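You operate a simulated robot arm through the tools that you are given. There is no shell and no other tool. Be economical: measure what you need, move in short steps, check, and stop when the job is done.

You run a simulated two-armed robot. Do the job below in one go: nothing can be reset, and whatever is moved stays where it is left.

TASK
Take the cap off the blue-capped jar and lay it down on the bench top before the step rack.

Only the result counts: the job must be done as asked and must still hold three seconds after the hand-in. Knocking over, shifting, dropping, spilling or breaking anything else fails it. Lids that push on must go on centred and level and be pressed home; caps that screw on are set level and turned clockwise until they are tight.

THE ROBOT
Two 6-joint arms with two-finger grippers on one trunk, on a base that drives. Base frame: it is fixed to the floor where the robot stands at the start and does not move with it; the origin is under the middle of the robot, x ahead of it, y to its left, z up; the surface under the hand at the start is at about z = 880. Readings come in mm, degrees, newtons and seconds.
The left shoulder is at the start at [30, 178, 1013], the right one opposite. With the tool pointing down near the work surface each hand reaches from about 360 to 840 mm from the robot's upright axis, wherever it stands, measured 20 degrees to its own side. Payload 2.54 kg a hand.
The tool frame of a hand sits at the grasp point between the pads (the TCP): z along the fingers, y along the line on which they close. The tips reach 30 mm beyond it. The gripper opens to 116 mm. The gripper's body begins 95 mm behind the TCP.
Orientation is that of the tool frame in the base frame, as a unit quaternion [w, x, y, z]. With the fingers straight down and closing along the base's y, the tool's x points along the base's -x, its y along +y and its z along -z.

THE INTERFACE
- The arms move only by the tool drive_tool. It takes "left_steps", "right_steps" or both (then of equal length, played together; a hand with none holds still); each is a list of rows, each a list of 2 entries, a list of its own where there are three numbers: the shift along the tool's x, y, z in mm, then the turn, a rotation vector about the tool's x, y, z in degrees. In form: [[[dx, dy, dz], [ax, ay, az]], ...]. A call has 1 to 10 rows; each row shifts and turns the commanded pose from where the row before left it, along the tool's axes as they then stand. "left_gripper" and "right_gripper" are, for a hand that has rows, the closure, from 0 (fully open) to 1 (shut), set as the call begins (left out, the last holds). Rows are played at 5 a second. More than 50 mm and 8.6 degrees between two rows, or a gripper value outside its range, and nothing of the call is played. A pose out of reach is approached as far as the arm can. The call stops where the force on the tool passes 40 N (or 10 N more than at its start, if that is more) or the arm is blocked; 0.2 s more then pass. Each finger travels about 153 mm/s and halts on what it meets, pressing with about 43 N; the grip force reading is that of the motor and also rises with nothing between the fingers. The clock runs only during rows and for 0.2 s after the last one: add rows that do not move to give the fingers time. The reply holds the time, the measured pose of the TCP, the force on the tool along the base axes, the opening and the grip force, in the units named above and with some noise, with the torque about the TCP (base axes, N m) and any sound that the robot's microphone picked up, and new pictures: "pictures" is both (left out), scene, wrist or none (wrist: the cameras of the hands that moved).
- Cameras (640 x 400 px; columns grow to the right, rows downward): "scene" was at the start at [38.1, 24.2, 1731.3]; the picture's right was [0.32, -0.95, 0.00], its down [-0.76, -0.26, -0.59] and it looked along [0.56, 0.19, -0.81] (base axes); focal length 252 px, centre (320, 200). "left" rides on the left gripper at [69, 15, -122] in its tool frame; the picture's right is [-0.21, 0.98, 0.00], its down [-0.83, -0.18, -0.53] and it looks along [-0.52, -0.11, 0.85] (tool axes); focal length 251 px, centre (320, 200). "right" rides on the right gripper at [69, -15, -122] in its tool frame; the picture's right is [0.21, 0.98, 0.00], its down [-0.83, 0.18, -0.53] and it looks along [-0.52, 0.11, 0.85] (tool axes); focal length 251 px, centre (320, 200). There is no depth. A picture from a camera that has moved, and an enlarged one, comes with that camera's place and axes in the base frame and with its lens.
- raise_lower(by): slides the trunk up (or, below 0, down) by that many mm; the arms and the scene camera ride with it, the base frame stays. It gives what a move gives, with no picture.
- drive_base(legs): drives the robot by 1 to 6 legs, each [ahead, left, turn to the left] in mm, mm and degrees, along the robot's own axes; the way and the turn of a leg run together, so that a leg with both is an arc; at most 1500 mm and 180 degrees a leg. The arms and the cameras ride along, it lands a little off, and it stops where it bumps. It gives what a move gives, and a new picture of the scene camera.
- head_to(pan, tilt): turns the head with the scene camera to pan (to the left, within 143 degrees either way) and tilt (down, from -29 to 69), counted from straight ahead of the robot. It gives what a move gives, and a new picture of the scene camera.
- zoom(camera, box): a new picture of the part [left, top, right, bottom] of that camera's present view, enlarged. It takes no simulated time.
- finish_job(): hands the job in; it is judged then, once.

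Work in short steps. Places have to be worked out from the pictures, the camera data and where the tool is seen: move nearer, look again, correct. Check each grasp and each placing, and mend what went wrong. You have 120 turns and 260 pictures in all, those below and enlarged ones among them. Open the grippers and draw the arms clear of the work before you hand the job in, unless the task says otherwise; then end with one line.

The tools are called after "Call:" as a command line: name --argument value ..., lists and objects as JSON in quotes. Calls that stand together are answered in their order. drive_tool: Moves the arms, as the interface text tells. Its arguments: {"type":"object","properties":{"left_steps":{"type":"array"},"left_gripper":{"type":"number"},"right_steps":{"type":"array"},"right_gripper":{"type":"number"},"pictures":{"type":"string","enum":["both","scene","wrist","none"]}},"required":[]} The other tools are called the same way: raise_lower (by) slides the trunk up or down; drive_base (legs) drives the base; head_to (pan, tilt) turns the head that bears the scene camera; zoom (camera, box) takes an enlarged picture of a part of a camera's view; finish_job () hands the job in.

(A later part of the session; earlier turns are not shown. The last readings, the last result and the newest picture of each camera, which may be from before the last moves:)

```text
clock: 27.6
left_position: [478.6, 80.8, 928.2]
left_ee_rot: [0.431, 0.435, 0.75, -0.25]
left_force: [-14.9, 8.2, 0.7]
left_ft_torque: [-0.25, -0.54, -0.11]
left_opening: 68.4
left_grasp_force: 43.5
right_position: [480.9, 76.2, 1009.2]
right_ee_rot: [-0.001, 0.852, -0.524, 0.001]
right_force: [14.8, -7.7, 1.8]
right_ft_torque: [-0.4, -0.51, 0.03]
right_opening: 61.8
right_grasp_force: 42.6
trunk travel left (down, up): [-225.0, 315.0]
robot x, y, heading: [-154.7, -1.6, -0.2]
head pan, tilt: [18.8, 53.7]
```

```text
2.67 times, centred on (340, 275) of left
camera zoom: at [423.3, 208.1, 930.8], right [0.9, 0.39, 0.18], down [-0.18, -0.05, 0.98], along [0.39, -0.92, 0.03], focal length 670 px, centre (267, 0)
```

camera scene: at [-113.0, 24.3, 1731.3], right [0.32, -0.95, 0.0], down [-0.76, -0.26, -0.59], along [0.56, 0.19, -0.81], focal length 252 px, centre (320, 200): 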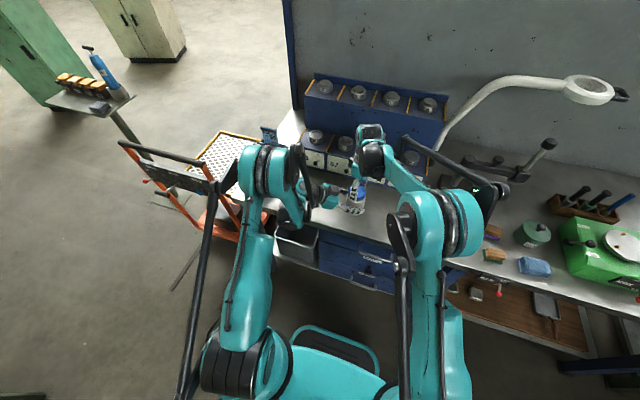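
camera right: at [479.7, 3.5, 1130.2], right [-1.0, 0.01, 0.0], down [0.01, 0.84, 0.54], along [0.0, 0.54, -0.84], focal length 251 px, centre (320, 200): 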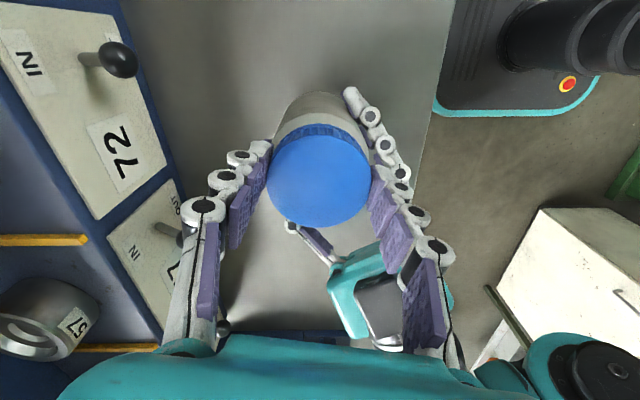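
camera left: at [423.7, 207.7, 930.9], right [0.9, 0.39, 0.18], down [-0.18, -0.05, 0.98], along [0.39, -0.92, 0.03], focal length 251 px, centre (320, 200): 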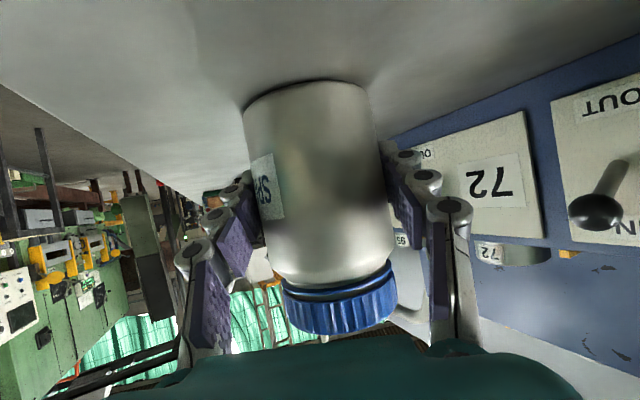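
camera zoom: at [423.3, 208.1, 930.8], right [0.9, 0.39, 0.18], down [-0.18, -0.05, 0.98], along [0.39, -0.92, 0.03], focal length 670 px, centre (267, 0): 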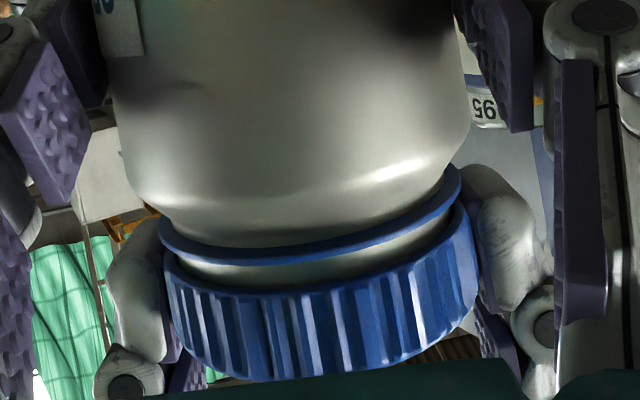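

The gap is holding and z load is about nil. I relieve side load and go on another 40°, checking for the wrist limit.

Call:
drive_tool --right_steps '[[[1.1, -0.8, 0], [0, 0, -8]], [[0, 0, -0.1], [0, 0, -8]], [[0, 0, -0.1], [0, 0, -8]], [[0, 0, -0.1], [0, 0, -8]], [[0, 0, -0.1], [0, 0, -8]], [[0, 0, 0], [0, 0, 0]]]' --pictures "none"

Call:
zoom --camera "left" --box '[220, 200, 460, 350]'

```text
clock: 29.0
left_position: [478.8, 79.4, 929.5]
left_ee_rot: [0.432, 0.436, 0.749, -0.252]
left_force: [-20.7, -5.2, -1.4]
left_ft_torque: [0.39, -0.97, -0.03]
left_opening: 68.0
left_grasp_force: 43.1
right_position: [482.4, 76.4, 1008.1]
right_ee_rot: [-0.001, 0.98, -0.201, 0.0]
right_force: [20.3, 5.3, 2.2]
right_ft_torque: [0.07, -0.59, -0.05]
right_opening: 61.6
right_grasp_force: 43.5
trunk travel left (down, up): [-225.0, 315.0]
robot x, y, heading: [-152.2, 0.7, -0.3]
head pan, tilt: [18.8, 53.7]
```

```text
2.67 times, centred on (340, 275) of left
camera zoom: at [423.5, 207.2, 930.7], right [0.9, 0.39, 0.18], down [-0.18, -0.05, 0.98], along [0.39, -0.92, 0.03], focal length 670 px, centre (267, 0)
```

zoom: 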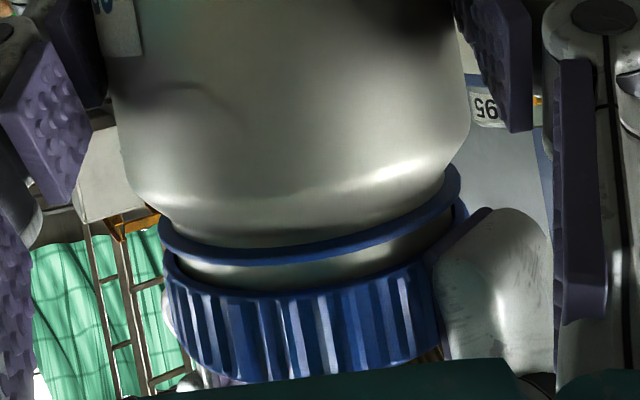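

Turned about 200° in all now, with the gap stable and z load nil. I test whether the cap is free: relieve the x load and lift 3 mm.

Call:
drive_tool --right_steps '[[[1.5, 0, 0], [0, 0, 0]], [[0, 0, -1.5], [0, 0, 0]], [[0, 0, -1.5], [0, 0, 0]], [[0, 0, 0], [0, 0, 0]]]' --pictures "none"

Call:
zoom --camera "left" --box '[220, 200, 460, 350]'

```text
clock: 30.0
left_position: [479.9, 78.5, 930.1]
left_ee_rot: [0.432, 0.435, 0.749, -0.252]
left_force: [-11.3, -16.2, 26.2]
left_ft_torque: [0.52, -0.36, -0.07]
left_opening: 67.8
left_grasp_force: 43.3
right_position: [483.5, 77.4, 1010.5]
right_ee_rot: [-0.001, 0.98, -0.2, 0.0]
right_force: [12.2, 16.5, -28.2]
right_ft_torque: [0.73, -0.65, -0.04]
right_opening: 61.6
right_grasp_force: 43.3
trunk travel left (down, up): [-225.0, 315.0]
robot x, y, heading: [-153.7, -2.6, -0.3]
head pan, tilt: [18.8, 53.7]
```

```text
2.67 times, centred on (340, 275) of left
camera zoom: at [424.0, 206.9, 931.3], right [0.9, 0.39, 0.18], down [-0.18, -0.04, 0.98], along [0.39, -0.92, 0.03], focal length 670 px, centre (267, 0)
```

zoom: 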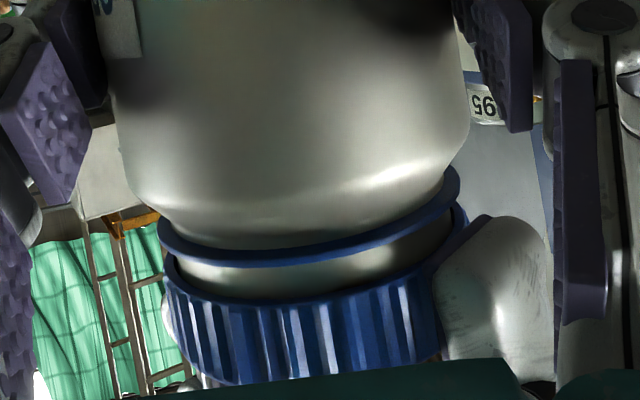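

The cap is still threaded (28 N). I lower back and keep turning 40° more.

Call:
drive_tool --right_steps '[[[0.3, -1.2, 2.4], [0, 0, 0]], [[0, 0, -0.1], [0, 0, -8]], [[0, -0.2, -0.1], [0, 0, -8]], [[0, -0.2, -0.1], [0, 0, -8]], [[0, -0.2, -0.1], [0, 0, -8]], [[0, -0.2, -0.1], [0, 0, -8]], [[0, 0, 0], [0, 0, 0]]]' --pictures "both"

Call:
zoom --camera "left" --box '[220, 200, 460, 350]'

```text
clock: 31.6
left_position: [478.7, 80.6, 928.4]
left_ee_rot: [0.431, 0.434, 0.75, -0.25]
left_force: [-29.3, 8.6, 2.7]
left_ft_torque: [-0.08, -0.97, -0.08]
left_opening: 68.1
left_grasp_force: 42.7
right_position: [481.7, 82.0, 1009.0]
right_ee_rot: [0.004, 0.99, 0.14, 0.002]
right_force: [27.1, -7.8, -0.5]
right_ft_torque: [-0.57, -1.26, 0.08]
right_opening: 61.7
right_grasp_force: 43.1
right hand out of reach, approached as far as the arm can: row 6
trunk travel left (down, up): [-225.0, 315.0]
robot x, y, heading: [-154.9, 1.5, -0.3]
head pan, tilt: [18.8, 53.7]
camera scene: at [-113.2, 24.2, 1731.3], right [0.32, -0.95, 0.0], down [-0.76, -0.26, -0.59], along [0.56, 0.19, -0.81], focal length 252 px, centre (320, 200)
camera right: at [543.7, 116.8, 1131.8], right [0.48, -0.88, 0.01], down [-0.75, -0.4, 0.53], along [-0.46, -0.26, -0.85], focal length 251 px, centre (320, 200)
```

scene: 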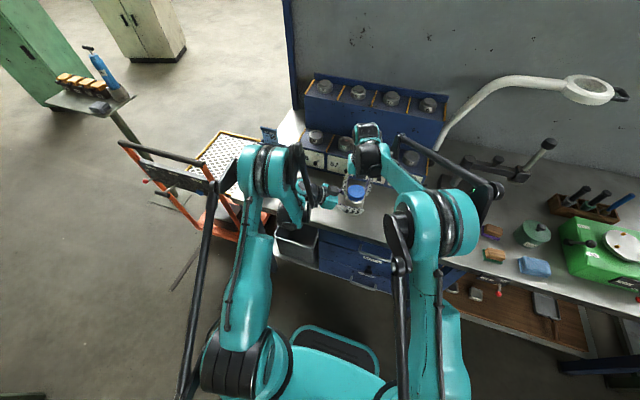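
right: 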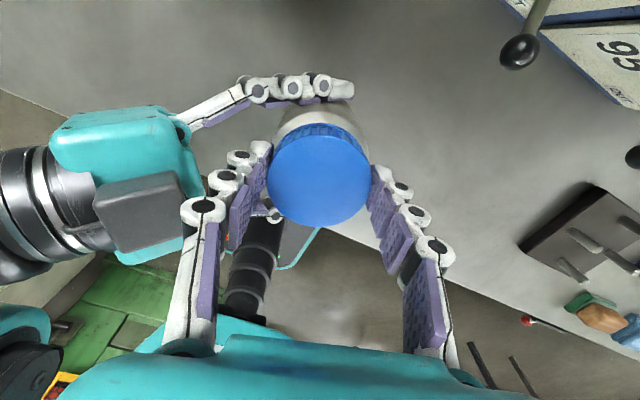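

```text
2.67 times, centred on (340, 275) of left
camera zoom: at [422.9, 209.5, 930.8], right [0.9, 0.39, 0.19], down [-0.18, -0.05, 0.98], along [0.39, -0.92, 0.02], focal length 670 px, centre (267, 0)
```

zoom: 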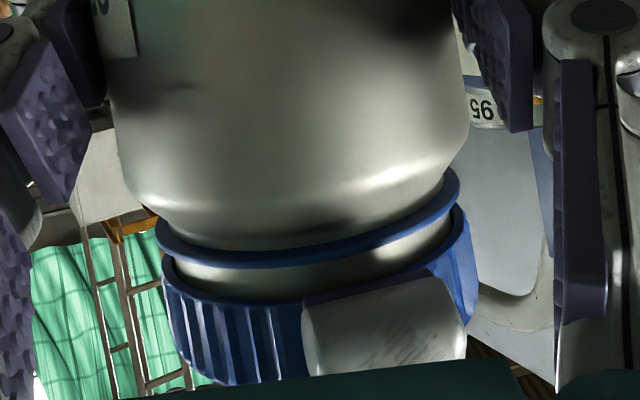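

The wrist limit came at about 238° of turn. I must regrasp: open to 90 mm, lift 45 mm clear, and then unwind.

Call:
drive_tool --right_steps '[[[0, 0, 0], [0, 0, 1]], [[0, 0, 0], [0, 0, 0]], [[0, 0, 0], [0, 0, 0]], [[0, 0, -15], [0, 0, 0]], [[0, 0, -15], [0, 0, 0]], [[0, 0, -15], [0, 0, 0]], [[0, 0, 0], [0, 0, 0]]]' --right_gripper 0.22 --pictures "both"

Call:
zoom --camera "left" --box '[160, 50, 480, 350]'

```text
clock: 33.2
left_position: [480.4, 80.5, 928.6]
left_ee_rot: [0.432, 0.435, 0.75, -0.251]
left_force: [0.6, -0.4, -1.0]
left_ft_torque: [-0.01, 0.01, -0.02]
left_opening: 67.8
left_grasp_force: 43.1
right_position: [481.5, 86.0, 1056.1]
right_ee_rot: [0.0, 0.991, 0.137, 0.0]
right_force: [-0.8, 0.1, -0.4]
right_ft_torque: [0.0, 0.02, 0.03]
right_opening: 90.7
right_grasp_force: 0.1
trunk travel left (down, up): [-225.0, 315.0]
robot x, y, heading: [-151.8, 2.7, -0.2]
head pan, tilt: [18.8, 53.7]
camera scene: at [-112.3, 24.4, 1731.3], right [0.32, -0.95, 0.0], down [-0.76, -0.26, -0.59], along [0.56, 0.19, -0.81], focal length 252 px, centre (320, 200)
camera right: at [544.0, 119.3, 1177.8], right [0.47, -0.88, 0.0], down [-0.74, -0.4, 0.53], along [-0.47, -0.25, -0.85], focal length 251 px, centre (320, 200)
```

scene: 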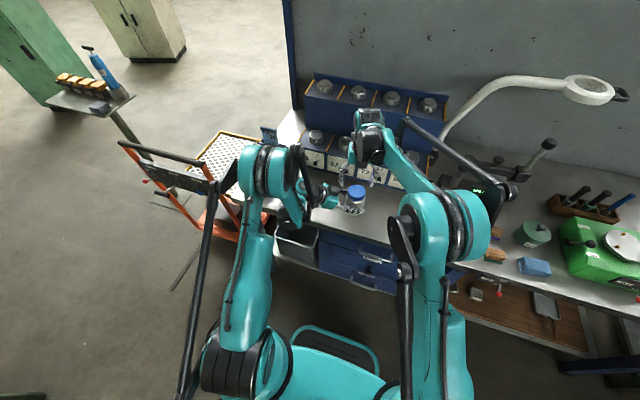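
right: 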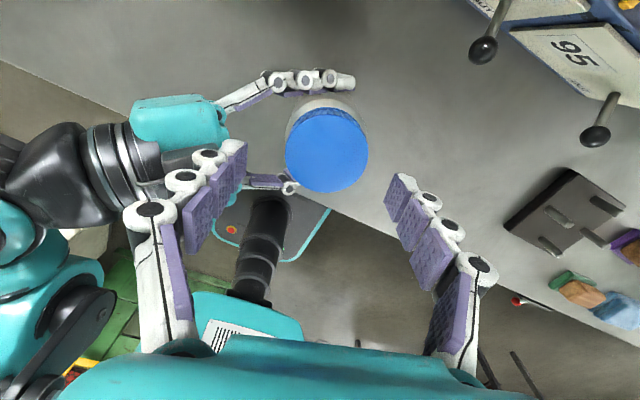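

```text
1.33 times, centred on (320, 200) of left
camera zoom: at [424.1, 207.9, 930.5], right [0.9, 0.39, 0.18], down [-0.18, -0.05, 0.98], along [0.39, -0.92, 0.03], focal length 335 px, centre (320, 200)
```

zoom: 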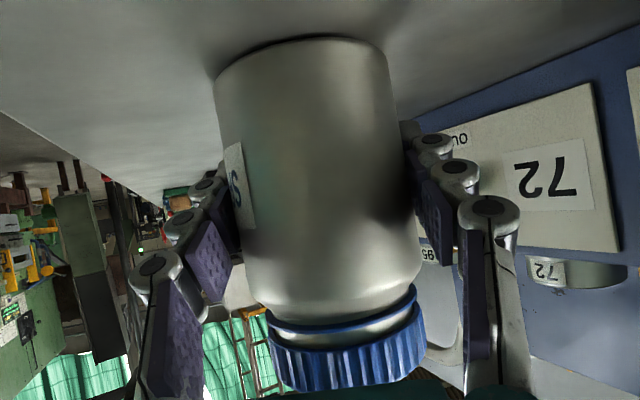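

The jar still stands straight in the left grip and the cap centre is near (484.5, 82). I unwind the right wrist by 240° above it.

Call:
drive_tool --right_steps '[[[0, 0, 0], [0, 0, 8.5]], [[0, 0, 0], [0, 0, 8.5]], [[0, 0, 0], [0, 0, 8.5]], [[0, 0, 0], [0, 0, 8.5]], [[0, 0, 0], [0, 0, 8.5]], [[0, 0, 0], [0, 0, 8.5]], [[0, 0, 0], [0, 0, 8.5]], [[0, 0, 0], [0, 0, 8.5]], [[0, 0, 0], [0, 0, 8.5]], [[0, 0, 0], [0, 0, 8.5]]]' --pictures "none"

Call:
drive_tool --right_steps '[[[0, 0, 0], [0, 0, 8.5]], [[0, 0, 0], [0, 0, 8.5]], [[0, 0, 0], [0, 0, 8.5]], [[0, 0, 0], [0, 0, 8.5]], [[0, 0, 0], [0, 0, 8.5]], [[0, 0, 0], [0, 0, 8.5]], [[0, 0, 0], [0, 0, 8.5]], [[0, 0, 0], [0, 0, 8.5]], [[0, 0, 0], [0, 0, 8.5]], [[0, 0, 0], [0, 0, 8.5]]]' --pictures "none"

Call:
drive_tool --right_steps '[[[0, 0, 0], [0, 0, 8.5]], [[0, 0, 0], [0, 0, 8.5]], [[0, 0, 0], [0, 0, 8.5]], [[0, 0, 0], [0, 0, 8.5]], [[0, 0, 0], [0, 0, 8.5]], [[0, 0, 0], [0, 0, 8.5]], [[0, 0, 0], [0, 0, 8.5]], [[0, 0, 0], [0, 0, 8.5]], [[0, 0, 0], [0, 0, 0]]]' --pictures "wrist"

```text
clock: 35.4
left_position: [480.1, 79.7, 929.4]
left_ee_rot: [0.432, 0.435, 0.749, -0.252]
left_force: [0.6, -1.0, -0.9]
left_ft_torque: [-0.01, -0.01, -0.01]
left_opening: 67.9
left_grasp_force: 43.5
right_position: [480.8, 86.8, 1055.0]
right_ee_rot: [0.0, 0.823, -0.569, 0.0]
right_force: [0.2, -0.1, 0.4]
right_ft_torque: [0.03, -0.01, -0.02]
right_opening: 90.3
right_grasp_force: 0.1
trunk travel left (down, up): [-225.0, 315.0]
robot x, y, heading: [-151.4, 0.3, -0.1]
head pan, tilt: [18.8, 53.7]
```

```text
clock: 37.6
left_position: [479.3, 79.5, 928.5]
left_ee_rot: [0.431, 0.435, 0.749, -0.251]
left_force: [-0.4, 0.3, 0.7]
left_ft_torque: [-0.02, -0.01, 0.03]
left_opening: 68.0
left_grasp_force: 42.9
right_position: [480.6, 86.0, 1055.1]
right_ee_rot: [0.0, -0.222, 0.975, 0.0]
right_force: [0.1, 1.0, -0.7]
right_ft_torque: [-0.03, -0.03, -0.01]
right_opening: 90.5
right_grasp_force: 0.0
trunk travel left (down, up): [-225.0, 315.0]
robot x, y, heading: [-150.8, -2.8, -0.2]
head pan, tilt: [18.8, 53.7]
```

```text
clock: 39.6
left_position: [480.3, 81.0, 928.6]
left_ee_rot: [0.432, 0.434, 0.75, -0.25]
left_force: [0.5, 0.5, -0.6]
left_ft_torque: [0.01, 0.02, 0.0]
left_opening: 67.6
left_grasp_force: 43.0
right_position: [479.2, 85.3, 1054.3]
right_ee_rot: [0.0, 0.36, 0.933, 0.0]
right_force: [-0.3, -0.1, 0.5]
right_ft_torque: [-0.03, -0.01, 0.0]
right_opening: 90.5
right_grasp_force: 0.0
trunk travel left (down, up): [-225.0, 315.0]
robot x, y, heading: [-149.3, 1.8, -0.3]
head pan, tilt: [18.8, 53.7]
camera right: at [419.4, 120.7, 1176.1], right [0.5, 0.87, 0.0], down [0.73, -0.42, 0.53], along [0.46, -0.27, -0.85], focal length 251 px, centre (320, 200)
```

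right: 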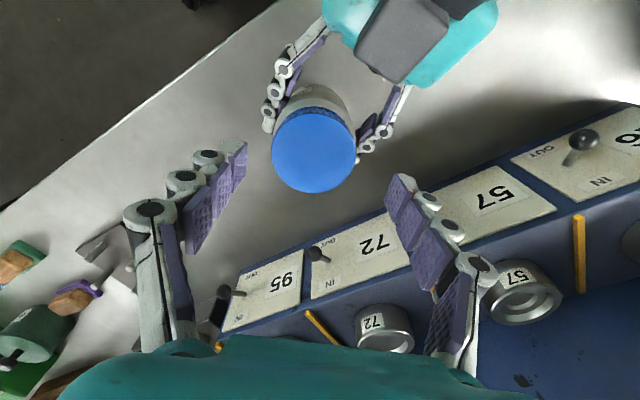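

From this view the cap sits about 4.5 mm towards the tool's −y. I correct, descend 45 mm to about z = 1009.5, and look.

Call:
drive_tool --right_steps '[[[0, -4.5, 15], [0, 0, 0]], [[0, 0, 15], [0, 0, 0]], [[0, 0, 15], [0, 0, 0]], [[0, 0, 0], [0, 0, 0]]]' --pictures "wrist"

Call:
zoom --camera "left" --box '[220, 200, 460, 350]'

```text
clock: 40.6
left_position: [479.6, 80.5, 929.4]
left_ee_rot: [0.431, 0.435, 0.75, -0.251]
left_force: [-0.1, 0.0, 0.2]
left_ft_torque: [0.03, -0.01, -0.02]
left_opening: 67.4
left_grasp_force: 43.1
right_position: [477.0, 82.3, 1007.8]
right_ee_rot: [0.001, 0.361, 0.933, 0.0]
right_force: [-0.1, -0.3, -0.1]
right_ft_torque: [0.0, -0.03, -0.01]
right_opening: 90.4
right_grasp_force: 0.0
trunk travel left (down, up): [-225.0, 315.0]
robot x, y, heading: [-147.6, -0.1, -0.1]
head pan, tilt: [18.8, 53.7]
camera right: at [416.2, 117.0, 1130.7], right [0.5, 0.87, 0.0], down [0.73, -0.42, 0.53], along [0.46, -0.27, -0.85], focal length 251 px, centre (320, 200)
```

right: 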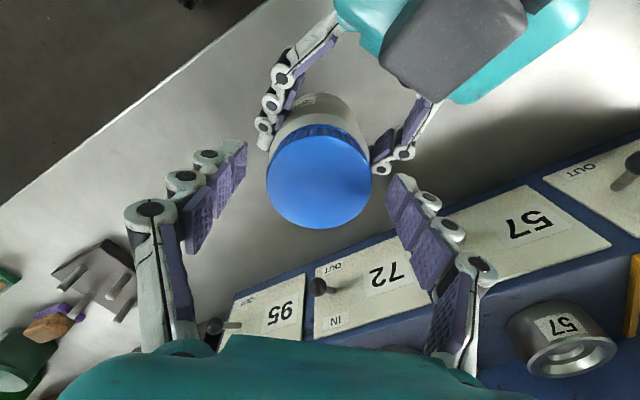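

```text
2.67 times, centred on (340, 275) of left
camera zoom: at [423.7, 207.8, 930.8], right [0.9, 0.39, 0.18], down [-0.18, -0.05, 0.98], along [0.39, -0.92, 0.03], focal length 670 px, centre (267, 0)
```

zoom: 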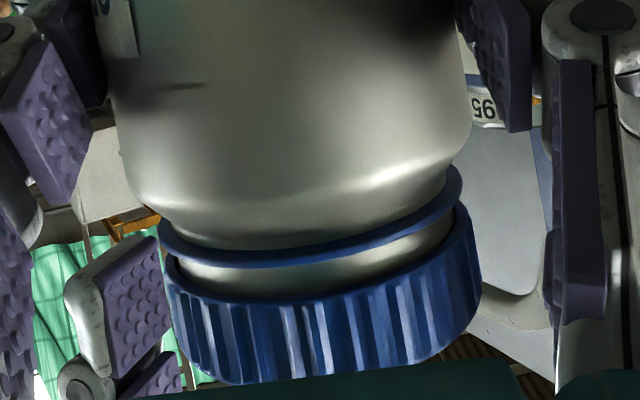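

The cap appears at (319, 177), the same place as when gripped before. I close on it.

Call:
drive_tool --right_steps '[[[0, 0, 0], [0, 0, 0]], [[0, 0, 0], [0, 0, 0]], [[0, 0, 0], [0, 0, 0]], [[0, 0, 0], [0, 0, 0]]]' --right_gripper 1 --pictures "none"

```text
clock: 41.6
left_position: [480.3, 80.6, 928.8]
left_ee_rot: [0.431, 0.435, 0.75, -0.251]
left_force: [-2.8, -0.5, -6.1]
left_ft_torque: [0.1, -0.14, 0.01]
left_opening: 67.8
left_grasp_force: 42.9
right_position: [478.2, 82.0, 1009.8]
right_ee_rot: [0.0, 0.36, 0.933, 0.0]
right_force: [2.3, 2.1, 5.8]
right_ft_torque: [0.0, -0.08, 0.03]
right_opening: 61.8
right_grasp_force: 43.4
trunk travel left (down, up): [-225.0, 315.0]
robot x, y, heading: [-150.9, -2.3, -0.1]
head pan, tilt: [18.8, 53.7]
```

The grip is nearly load-free this time. I turn 48° counter-clockwise.

Call:
drive_tool --right_steps '[[[0, 0, -0.5], [0, 0, -8]], [[0, 0, -0.1], [0, 0, -8]], [[0, 0, -0.1], [0, 0, -8]], [[0, 0, -0.1], [0, 0, -8]], [[0, 0, -0.1], [0, 0, -8]], [[0, 0, -0.1], [0, 0, -8]], [[0, 0, 0], [0, 0, 0]]]' --pictures "none"

Call:
zoom --camera "left" --box '[220, 200, 460, 350]'

```text
clock: 43.2
left_position: [479.6, 80.5, 928.5]
left_ee_rot: [0.432, 0.434, 0.75, -0.25]
left_force: [5.8, 27.0, 0.7]
left_ft_torque: [-0.59, -0.1, -0.03]
left_opening: 67.7
left_grasp_force: 43.2
right_position: [477.5, 81.9, 1011.3]
right_ee_rot: [0.0, -0.05, 0.999, -0.002]
right_force: [-5.2, -26.6, -1.3]
right_ft_torque: [-1.56, 0.55, -0.12]
right_opening: 61.6
right_grasp_force: 43.0
trunk travel left (down, up): [-225.0, 315.0]
robot x, y, heading: [-153.7, 0.8, -0.0]
head pan, tilt: [18.8, 53.7]
```

```text
2.67 times, centred on (340, 275) of left
camera zoom: at [424.1, 208.9, 930.7], right [0.9, 0.39, 0.19], down [-0.18, -0.05, 0.98], along [0.4, -0.92, 0.03], focal length 670 px, centre (267, 0)
```

zoom: 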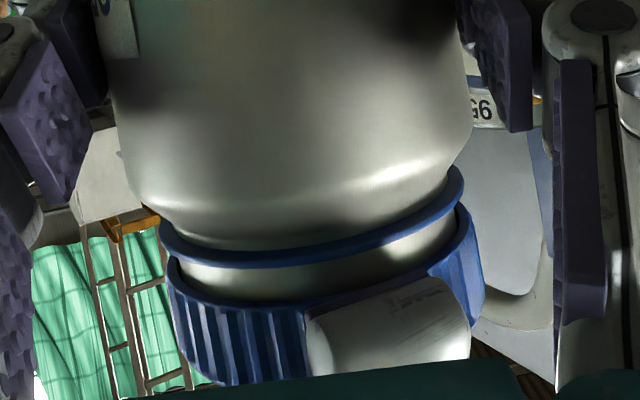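

The pattern shows the TCP sits about 3.8 mm off the cap's axis along tool +x, so each 8° step needs about −0.53 mm along tool y. I correct the backlog and turn on 56° with that built in.

Call:
drive_tool --right_steps '[[[0, -3, 0], [0, 0, 0]], [[0, -0.53, -0.1], [0, 0, -8]], [[0, -0.53, -0.1], [0, 0, -8]], [[0, -0.53, -0.1], [0, 0, -8]], [[0, -0.53, -0.1], [0, 0, -8]], [[0, -0.53, -0.1], [0, 0, -8]], [[0, -0.53, -0.1], [0, 0, -8]], [[0, -0.53, -0.1], [0, 0, -8]], [[0, 0, 0], [0, 0, 0]]]' --pictures "none"

Call:
zoom --camera "left" --box '[220, 200, 460, 350]'

```text
clock: 45.2
left_position: [480.0, 80.0, 928.3]
left_ee_rot: [0.432, 0.436, 0.749, -0.252]
left_force: [5.3, -3.2, -0.3]
left_ft_torque: [0.21, 0.31, 0.06]
left_opening: 68.0
left_grasp_force: 42.9
right_position: [479.2, 77.2, 1009.4]
right_ee_rot: [0.001, -0.515, 0.857, 0.0]
right_force: [-4.7, 4.0, -0.5]
right_ft_torque: [0.06, 0.13, -0.05]
right_opening: 61.1
right_grasp_force: 43.4
trunk travel left (down, up): [-225.0, 315.0]
robot x, y, heading: [-154.2, -0.4, -0.1]
head pan, tilt: [18.8, 53.7]
```

```text
2.67 times, centred on (340, 275) of left
camera zoom: at [423.7, 207.4, 930.7], right [0.9, 0.39, 0.18], down [-0.18, -0.05, 0.98], along [0.39, -0.92, 0.03], focal length 670 px, centre (267, 0)
```

zoom: 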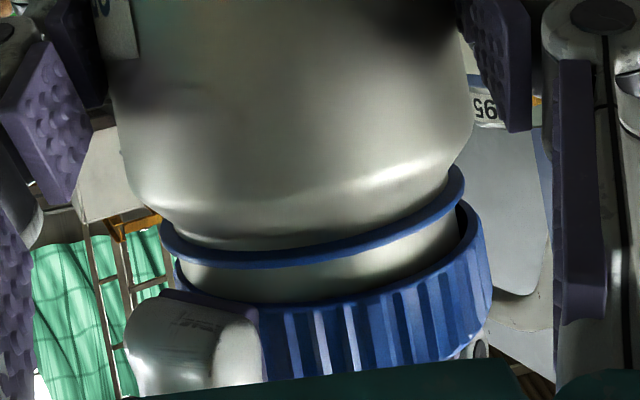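

Loads are tiny, and a gap shows inside the cap's rim on the right, so the cap may be off the thread. I test-lift 4 mm.

Call:
drive_tool --right_steps '[[[0, 0, -2], [0, 0, 0]], [[0, 0, -2], [0, 0, 0]], [[0, 0, 0], [0, 0, 0]]]' --pictures "wrist"

Call:
zoom --camera "left" --box '[220, 200, 460, 350]'

```text
clock: 46.0
left_position: [480.5, 80.5, 930.0]
left_ee_rot: [0.432, 0.435, 0.749, -0.251]
left_force: [5.0, -5.2, 2.9]
left_ft_torque: [0.41, 0.45, -0.01]
left_opening: 67.9
left_grasp_force: 42.9
right_position: [479.2, 76.3, 1016.0]
right_ee_rot: [0.0, -0.514, 0.858, 0.0]
right_force: [-5.2, 5.4, -4.7]
right_ft_torque: [0.04, 0.05, -0.02]
right_opening: 61.4
right_grasp_force: 43.4
trunk travel left (down, up): [-225.0, 315.0]
robot x, y, heading: [-148.0, 5.2, -0.5]
head pan, tilt: [18.8, 53.7]
camera right: at [461.3, 8.5, 1137.4], right [-0.96, 0.27, 0.0], down [0.23, 0.81, 0.53], along [0.14, 0.51, -0.85], focal length 251 px, centre (320, 200)
```

right: 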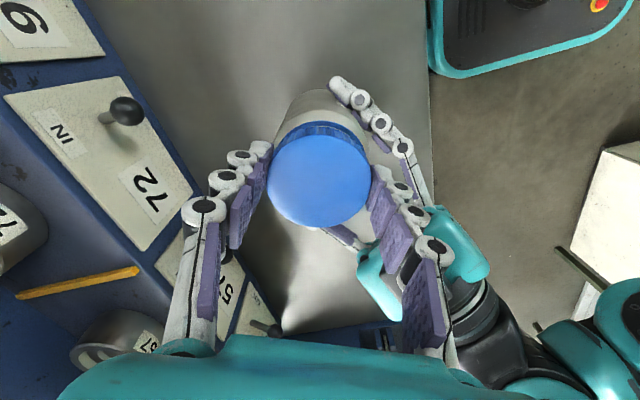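

```text
2.67 times, centred on (340, 275) of left
camera zoom: at [423.9, 207.7, 930.7], right [0.9, 0.39, 0.18], down [-0.18, -0.05, 0.98], along [0.39, -0.92, 0.03], focal length 670 px, centre (267, 0)
```

zoom: 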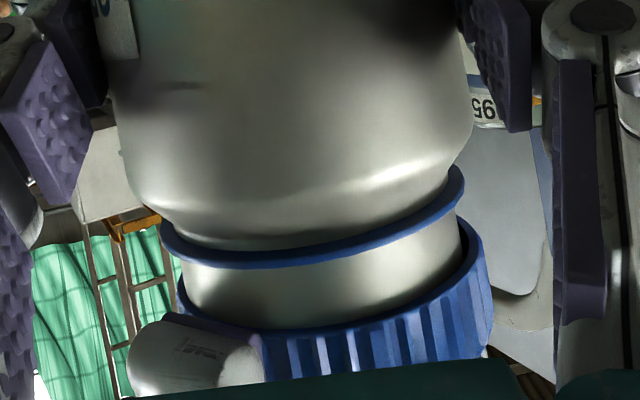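

The cap is coming off freely. I lift 60 mm further.

Call:
drive_tool --right_steps '[[[0, 0, -5], [0, 0, 0]], [[0, 0, -10], [0, 0, 0]], [[0, 0, -20], [0, 0, 0]], [[0, 0, -25], [0, 0, 0]], [[0, 0, 0], [0, 0, 0]]]' --pictures "both"

Call:
zoom --camera "left" --box '[160, 50, 480, 350]'

```text
clock: 47.2
left_position: [480.6, 79.9, 929.1]
left_ee_rot: [0.431, 0.435, 0.75, -0.251]
left_force: [-0.3, -0.5, -0.3]
left_ft_torque: [0.03, 0.01, -0.01]
left_opening: 67.9
left_grasp_force: 43.2
right_position: [477.9, 76.8, 1073.9]
right_ee_rot: [0.001, -0.514, 0.858, 0.0]
right_force: [-0.2, -0.4, 0.3]
right_ft_torque: [0.02, 0.04, -0.02]
right_opening: 61.6
right_grasp_force: 42.9
trunk travel left (down, up): [-225.0, 315.0]
robot x, y, heading: [-151.4, -2.9, -0.4]
head pan, tilt: [18.8, 53.7]
camera scene: at [-112.2, 24.4, 1731.3], right [0.32, -0.95, 0.0], down [-0.76, -0.26, -0.59], along [0.56, 0.19, -0.81], focal length 252 px, centre (320, 200)
camera right: at [460.2, 8.2, 1196.2], right [-0.96, 0.27, 0.0], down [0.23, 0.81, 0.53], along [0.15, 0.51, -0.85], focal length 251 px, centre (320, 200)
```

scene: 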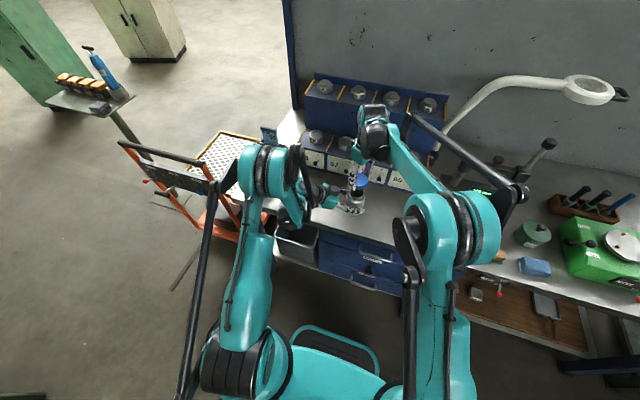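
right: 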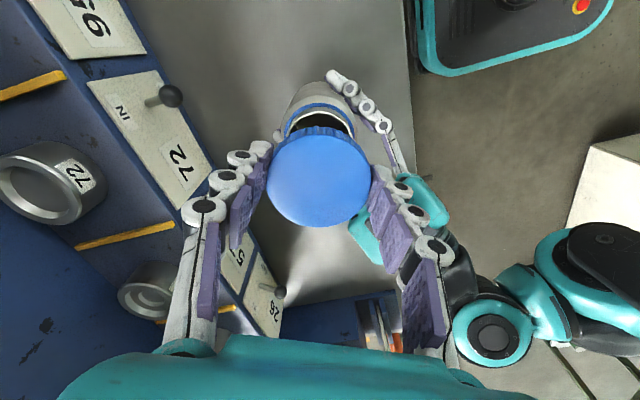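

```text
1.33 times, centred on (320, 200) of left
camera zoom: at [424.1, 207.8, 930.5], right [0.9, 0.39, 0.18], down [-0.18, -0.05, 0.98], along [0.39, -0.92, 0.03], focal length 335 px, centre (320, 200)
```

zoom: 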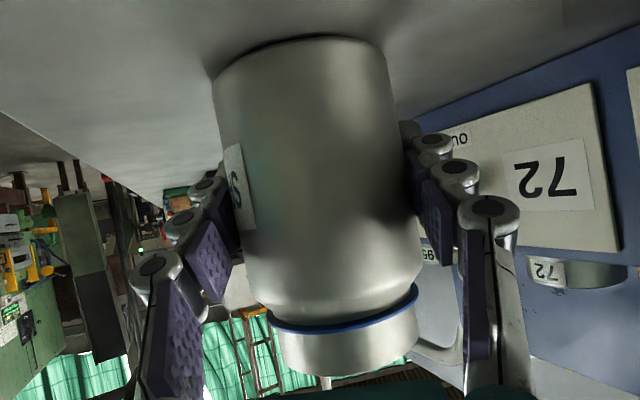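

The cap is off and held; the jar stands in the left grip. I turn the right hand back to closing along y, then carry the cap to above (545, −50), a clear spot in front of the rack.

Call:
drive_tool --right_steps '[[[0, 0, 0], [0, 0, 7.75]], [[0, 0, 0], [0, 0, 7.75]], [[0, 0, 0], [0, 0, 7.75]], [[0, 0, 0], [0, 0, 7.75]], [[0, 0, 0], [0, 0, 7.75]], [[0, 0, 0], [0, 0, 7.75]], [[0, 0, 0], [0, 0, 7.75]], [[0, 0, 0], [0, 0, 7.75]]]' --pictures "none"

Call:
drive_tool --right_steps '[[[-16.7, -31.7, 0], [0, 0, 0]], [[-16.7, -31.7, 0], [0, 0, 0]], [[-16.7, -31.7, 0], [0, 0, 0]], [[-16.7, -31.7, 0], [0, 0, 0]], [[0, 0, 0], [0, 0, 0]]]' --pictures "both"

```text
clock: 49.0
left_position: [479.9, 80.9, 928.1]
left_ee_rot: [0.431, 0.435, 0.75, -0.251]
left_force: [-0.2, 0.1, 0.4]
left_ft_torque: [0.0, 0.04, -0.01]
left_opening: 67.8
left_grasp_force: 43.2
right_position: [479.9, 76.0, 1075.7]
right_ee_rot: [0.0, 0.003, 1.0, 0.0]
right_force: [0.1, -0.6, -0.5]
right_ft_torque: [-0.01, 0.0, 0.04]
right_opening: 61.3
right_grasp_force: 43.3
trunk travel left (down, up): [-225.0, 315.0]
robot x, y, heading: [-150.5, 0.7, 0.0]
head pan, tilt: [18.8, 53.7]
```

```text
clock: 50.2
left_position: [479.4, 80.3, 929.0]
left_ee_rot: [0.431, 0.435, 0.75, -0.251]
left_force: [-0.4, 0.9, 0.1]
left_ft_torque: [-0.01, -0.01, 0.0]
left_opening: 67.3
left_grasp_force: 43.0
right_position: [543.1, -50.7, 1074.0]
right_ee_rot: [-0.001, 0.001, 1.0, 0.0]
right_force: [0.2, 0.5, 0.2]
right_ft_torque: [0.0, -0.01, -0.02]
right_opening: 61.1
right_grasp_force: 42.4
trunk travel left (down, up): [-225.0, 315.0]
robot x, y, heading: [-146.9, 0.1, -0.3]
head pan, tilt: [18.8, 53.7]
camera scene: at [-113.1, 25.0, 1731.3], right [0.32, -0.95, 0.0], down [-0.76, -0.26, -0.59], along [0.56, 0.19, -0.81], focal length 252 px, centre (320, 200)
camera right: at [475.7, -65.5, 1195.7], right [-0.21, 0.98, 0.0], down [0.83, 0.18, 0.53], along [0.52, 0.11, -0.85], focal length 251 px, centre (320, 200)
```

scene: 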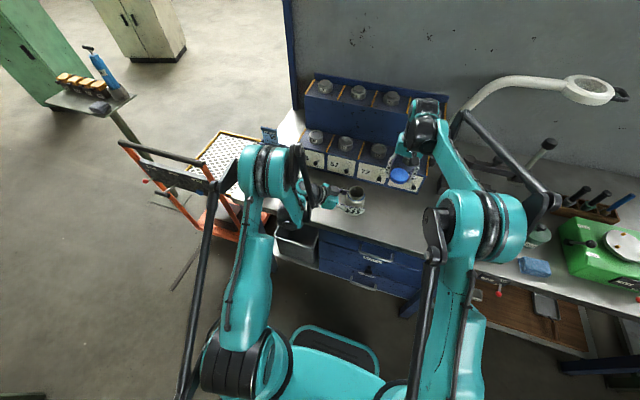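
right: 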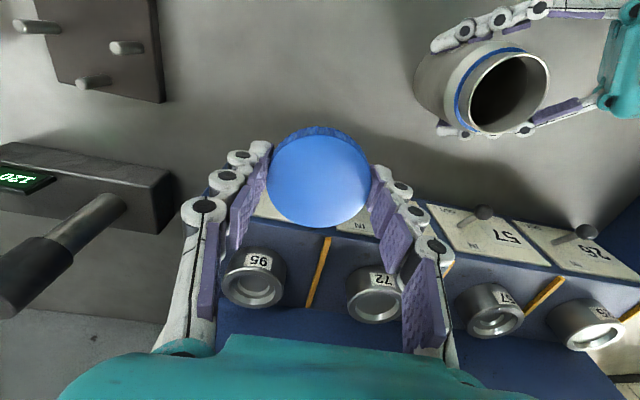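

The spot below is clear: the rack front is at x ≈ 640, its lever knobs reach about x = 600. I shift 8 mm back to x ≈ 535 and descend to z ≈ 924.

Call:
drive_tool --right_steps '[[[8, 0, 30], [0, 0, 0]], [[0, 0, 40], [0, 0, 0]], [[0, 0, 40], [0, 0, 0]], [[0, 0, 25], [0, 0, 0]], [[0, 0, 15], [0, 0, 0]], [[0, 0, 0], [0, 0, 0]]]' --pictures "both"

```text
clock: 51.6
left_position: [480.7, 79.6, 928.3]
left_ee_rot: [0.431, 0.435, 0.75, -0.251]
left_force: [-0.1, 1.1, 0.6]
left_ft_torque: [0.01, 0.01, 0.03]
left_opening: 67.9
left_grasp_force: 43.0
right_position: [538.2, -49.6, 922.2]
right_ee_rot: [0.0, 0.002, 1.0, 0.0]
right_force: [0.6, 0.3, 0.1]
right_ft_torque: [-0.01, 0.01, 0.0]
right_opening: 61.2
right_grasp_force: 42.9
trunk travel left (down, up): [-225.0, 315.0]
robot x, y, heading: [-151.2, -0.3, -0.4]
head pan, tilt: [18.8, 53.7]
camera scene: at [-112.8, 24.3, 1731.3], right [0.32, -0.95, 0.0], down [-0.76, -0.26, -0.59], along [0.56, 0.19, -0.81], focal length 252 px, centre (320, 200)
camera right: at [469.6, -66.3, 1044.9], right [-0.21, 0.98, 0.0], down [0.83, 0.18, 0.53], along [0.52, 0.11, -0.85], focal length 251 px, centre (320, 200)
```

scene: 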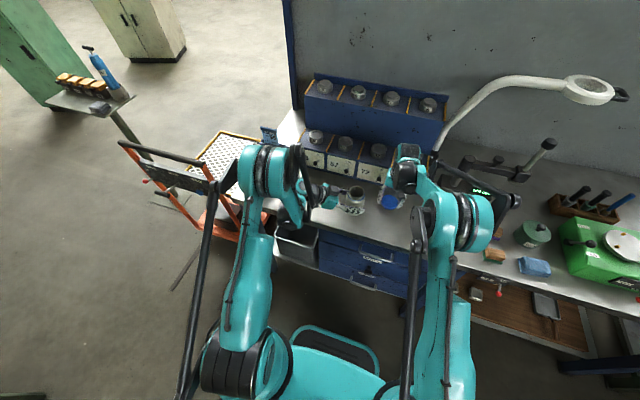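
right: 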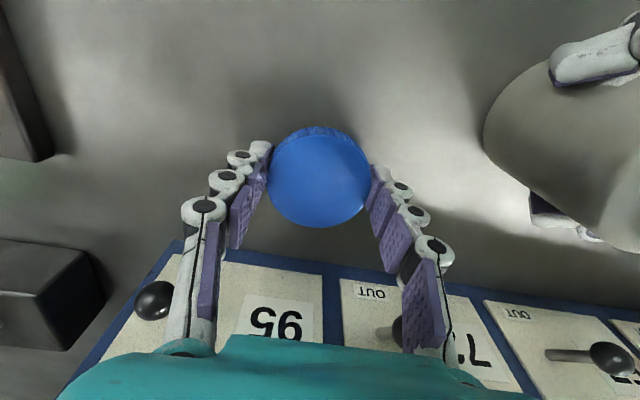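

All clear, about 10 mm to go. I descend 8 mm in 2 mm steps and read the force.

Call:
drive_tool --right_steps '[[[0, 0, 2], [0, 0, 0]], [[0, 0, 2], [0, 0, 0]], [[0, 0, 2], [0, 0, 0]], [[0, 0, 2], [0, 0, 0]], [[0, 0, 0], [0, 0, 0]]]' --pictures "none"

```text
clock: 52.8
left_position: [480.6, 80.5, 928.1]
left_ee_rot: [0.432, 0.435, 0.749, -0.251]
left_force: [-0.3, -0.6, 0.3]
left_ft_torque: [0.03, 0.01, -0.02]
left_opening: 67.7
left_grasp_force: 43.1
right_position: [537.0, -50.7, 916.4]
right_ee_rot: [0.0, 0.002, 1.0, 0.001]
right_force: [0.3, -0.7, -0.5]
right_ft_torque: [0.0, 0.0, -0.01]
right_opening: 61.3
right_grasp_force: 42.9
trunk travel left (down, up): [-225.0, 315.0]
robot x, y, heading: [-151.8, -1.2, -0.2]
head pan, tilt: [18.8, 53.7]
```

No contact yet; a further 4 mm in 1 mm steps.

Call:
drive_tool --right_steps '[[[0, 0, 1], [0, 0, 0]], [[0, 0, 1], [0, 0, 0]], [[0, 0, 1], [0, 0, 0]], [[0, 0, 1], [0, 0, 0]], [[0, 0, 0], [0, 0, 0]]]' --pictures "wrist"

```text
clock: 54.0
left_position: [480.1, 80.2, 928.1]
left_ee_rot: [0.432, 0.435, 0.75, -0.251]
left_force: [-0.3, -0.5, -1.3]
left_ft_torque: [-0.04, 0.03, 0.04]
left_opening: 67.9
left_grasp_force: 43.0
right_position: [536.2, -52.0, 911.8]
right_ee_rot: [0.0, 0.002, 1.0, 0.0]
right_force: [-0.1, 0.2, 0.1]
right_ft_torque: [-0.03, 0.03, 0.03]
right_opening: 61.4
right_grasp_force: 43.6
trunk travel left (down, up): [-225.0, 315.0]
robot x, y, heading: [-153.1, 3.3, -0.2]
head pan, tilt: [18.8, 53.7]
camera right: at [468.3, -66.3, 1034.1], right [-0.21, 0.98, 0.0], down [0.83, 0.18, 0.53], along [0.52, 0.11, -0.85], focal length 251 px, centre (320, 200)
```

right: 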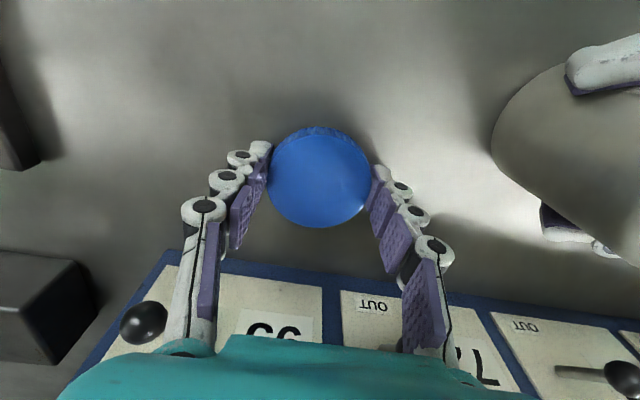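

Still no contact at 911.8; continue in 1 mm steps, 3 mm.

Call:
drive_tool --right_steps '[[[0, 0, 1], [0, 0, 0]], [[0, 0, 1], [0, 0, 0]], [[0, 0, 1], [0, 0, 0]], [[0, 0, 0], [0, 0, 0]]]' --pictures "none"

```text
clock: 55.0
left_position: [480.1, 80.3, 927.9]
left_ee_rot: [0.432, 0.435, 0.749, -0.251]
left_force: [0.6, 0.1, -1.0]
left_ft_torque: [-0.02, -0.01, 0.01]
left_opening: 67.9
left_grasp_force: 42.9
right_position: [537.2, -50.3, 909.7]
right_ee_rot: [0.0, 0.002, 1.0, 0.001]
right_force: [0.2, -0.3, -0.3]
right_ft_torque: [0.02, 0.03, 0.02]
right_opening: 61.3
right_grasp_force: 42.9
trunk travel left (down, up): [-225.0, 315.0]
robot x, y, heading: [-149.5, -0.5, -0.2]
head pan, tilt: [18.8, 53.7]
```

Still free; 2 mm more.

Call:
drive_tool --right_steps '[[[0, 0, 1], [0, 0, 0]], [[0, 0, 1], [0, 0, 0]], [[0, 0, 0], [0, 0, 0]]]' --pictures "none"

```text
clock: 55.8
left_position: [480.0, 80.3, 929.2]
left_ee_rot: [0.432, 0.435, 0.749, -0.251]
left_force: [-1.1, 0.7, 0.4]
left_ft_torque: [-0.03, 0.03, 0.0]
left_opening: 67.8
left_grasp_force: 43.2
right_position: [536.2, -49.6, 907.9]
right_ee_rot: [0.0, 0.002, 1.0, -0.001]
right_force: [0.1, -0.8, 1.0]
right_ft_torque: [0.02, -0.01, 0.02]
right_opening: 61.4
right_grasp_force: 42.8
trunk travel left (down, up): [-225.0, 315.0]
robot x, y, heading: [-153.0, -3.6, -0.0]
head pan, tilt: [18.8, 53.7]
```

No clear contact yet; two more 1 mm steps.

Call:
drive_tool --right_steps '[[[0, 0, 1], [0, 0, 0]], [[0, 0, 1], [0, 0, 0]], [[0, 0, 0], [0, 0, 0]]]' --pictures "wrist"

Call:
zoom --camera "scene" --box '[340, 150, 440, 230]'

```text
clock: 56.6
left_position: [479.4, 80.1, 929.9]
left_ee_rot: [0.432, 0.434, 0.75, -0.249]
left_force: [0.2, -0.9, -0.2]
left_ft_torque: [0.0, 0.02, 0.0]
left_opening: 67.7
left_grasp_force: 43.0
right_position: [536.7, -50.2, 907.2]
right_ee_rot: [0.001, 0.002, 1.0, 0.0]
right_force: [1.5, -3.0, 22.4]
right_ft_torque: [0.04, 0.02, 0.04]
right_opening: 61.1
right_grasp_force: 43.3
trunk travel left (down, up): [-225.0, 315.0]
robot x, y, heading: [-147.4, 1.0, -0.0]
head pan, tilt: [18.8, 53.7]
camera right: at [468.1, -65.2, 1029.5], right [-0.21, 0.98, 0.0], down [0.83, 0.18, 0.54], along [0.52, 0.11, -0.84], focal length 251 px, centre (320, 200)
```

right: 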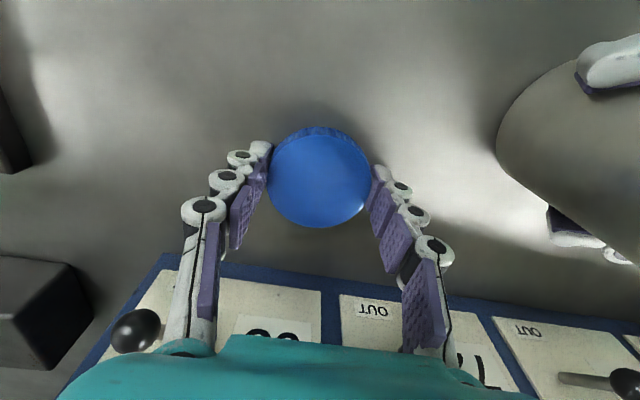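

```text
5.00 times, centred on (390, 190) of scene
camera zoom: at [-115.1, 23.8, 1731.6], right [0.32, -0.95, 0.0], down [-0.76, -0.26, -0.59], along [0.56, 0.19, -0.81], focal length 1262 px, centre (-30, 250)
```

zoom: 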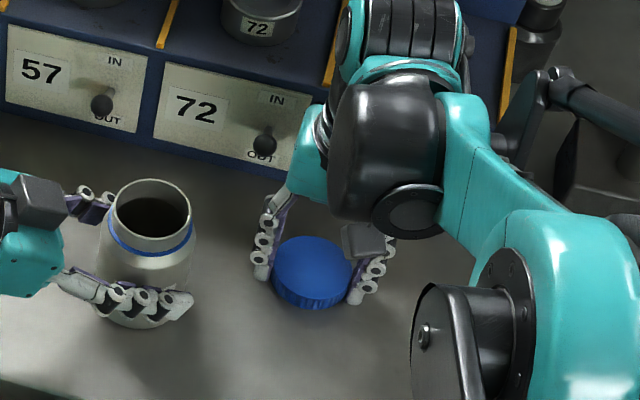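

Contact (22 N). I ease up 0.8 mm, open to about 90 mm, and look.

Call:
drive_tool --right_steps '[[[0, 0, -0.8], [0, 0, 0]], [[0, 0, 0], [0, 0, 0]]]' --pictures "none"

Call:
drive_tool --right_steps '[[[0, 0, 0], [0, 0, 0]], [[0, 0, 0], [0, 0, 0]], [[0, 0, 0], [0, 0, 0]]]' --right_gripper 0.22 --pictures "wrist"

```text
clock: 57.2
left_position: [480.5, 79.0, 929.1]
left_ee_rot: [0.432, 0.435, 0.749, -0.251]
left_force: [0.3, -0.5, 0.9]
left_ft_torque: [0.03, -0.01, 0.0]
left_opening: 67.5
left_grasp_force: 43.2
right_position: [537.0, -48.9, 907.2]
right_ee_rot: [0.0, 0.002, 1.0, 0.0]
right_force: [-3.3, -2.5, 5.8]
right_ft_torque: [-0.11, 0.07, 0.02]
right_opening: 61.4
right_grasp_force: 42.9
trunk travel left (down, up): [-225.0, 315.0]
robot x, y, heading: [-148.1, 0.8, -0.5]
head pan, tilt: [18.8, 53.7]
```

```text
clock: 58.0
left_position: [480.2, 79.9, 929.5]
left_ee_rot: [0.432, 0.435, 0.75, -0.251]
left_force: [0.3, 0.3, 0.6]
left_ft_torque: [0.0, 0.01, 0.03]
left_opening: 67.6
left_grasp_force: 42.3
right_position: [537.7, -49.7, 907.3]
right_ee_rot: [0.0, 0.002, 1.0, 0.0]
right_force: [-0.4, 0.4, -1.0]
right_ft_torque: [-0.01, 0.0, -0.01]
right_opening: 90.5
right_grasp_force: 0.0
trunk travel left (down, up): [-225.0, 315.0]
robot x, y, heading: [-149.8, 0.9, -0.0]
head pan, tilt: [18.8, 53.7]
camera right: at [469.5, -65.1, 1029.6], right [-0.21, 0.98, 0.0], down [0.83, 0.18, 0.53], along [0.52, 0.11, -0.85], focal length 251 px, centre (320, 200)
```

right: 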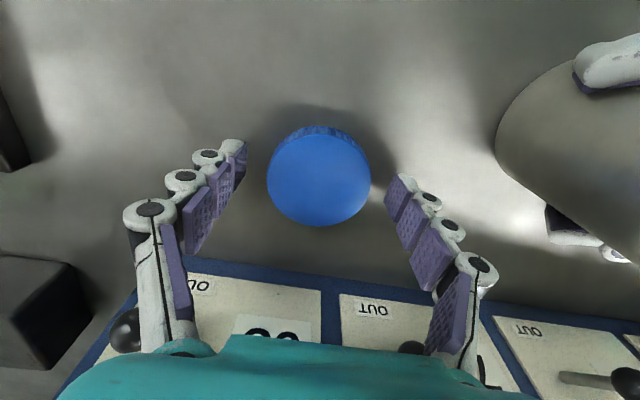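

The cap lies flat and free. I raise the right hand away, and at the same time check whether the jar is seated by lowering the left hand 1 mm.

Call:
drive_tool --right_steps '[[[0, 0, -20], [0, 0, 0]], [[0, 0, -40], [0, 0, 0]], [[0, 0, -45], [0, 0, 0]], [[0, 0, -45], [0, 0, 0]], [[30, -30, 0], [0, 0, 0]], [[30, -30, 0], [0, 0, 0]], [[30, -30, 0], [0, 0, 0]]]' --left_steps '[[[0, 0, 0], [0, 0, 0]], [[0, 0, 0], [0, 0, 0]], [[0, 0, 0], [0, 0, 0]], [[0, 0, 0], [0, 0, 0]], [[0.45, 0, 0.25], [0, 0, 0]], [[0.45, 0, 0.25], [0, 0, 0]], [[0, 0, 0], [0, 0, 0]]]' --pictures "both"

```text
clock: 59.6
left_position: [479.5, 79.5, 927.6]
left_ee_rot: [0.433, 0.434, 0.749, -0.251]
left_force: [-0.4, -0.5, 15.4]
left_ft_torque: [0.35, 0.15, 0.11]
left_opening: 67.8
left_grasp_force: 42.5
right_position: [450.2, -141.4, 1059.6]
right_ee_rot: [0.001, 0.002, 1.0, 0.0]
right_force: [0.5, 0.3, -0.4]
right_ft_torque: [0.01, 0.01, 0.02]
right_opening: 90.4
right_grasp_force: 0.0
trunk travel left (down, up): [-225.0, 315.0]
robot x, y, heading: [-148.0, -1.3, -0.1]
head pan, tilt: [18.8, 53.7]
camera scene: at [-114.8, 23.2, 1731.4], right [0.32, -0.95, 0.0], down [-0.76, -0.26, -0.59], along [0.56, 0.19, -0.81], focal length 252 px, centre (320, 200)
camera right: at [381.7, -155.7, 1181.6], right [-0.21, 0.98, 0.0], down [0.83, 0.18, 0.53], along [0.52, 0.11, -0.84], focal length 251 px, centre (320, 200)
camera left: at [423.0, 207.9, 930.3], right [0.9, 0.39, 0.19], down [-0.18, -0.05, 0.98], along [0.39, -0.92, 0.03], focal length 251 px, centre (320, 200)
```

scene: 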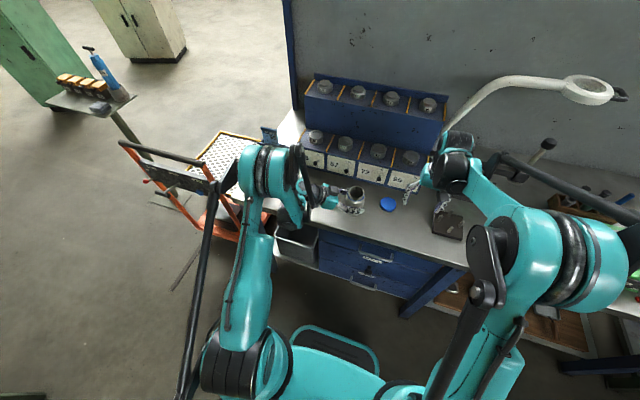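
right: 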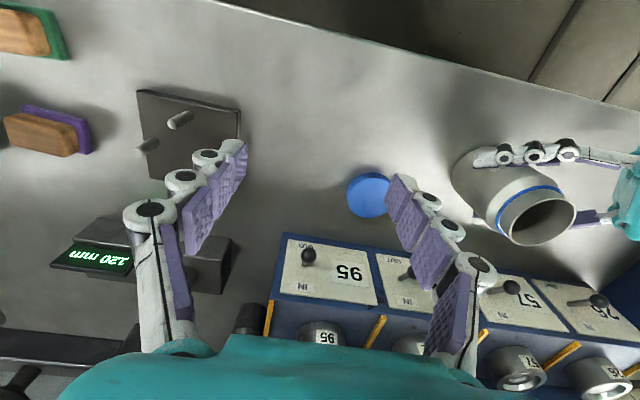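
left: 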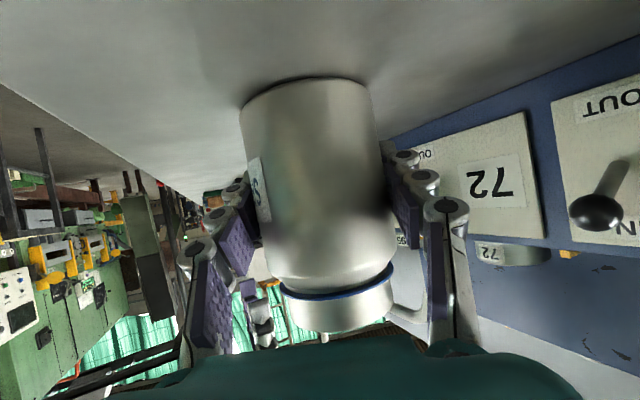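

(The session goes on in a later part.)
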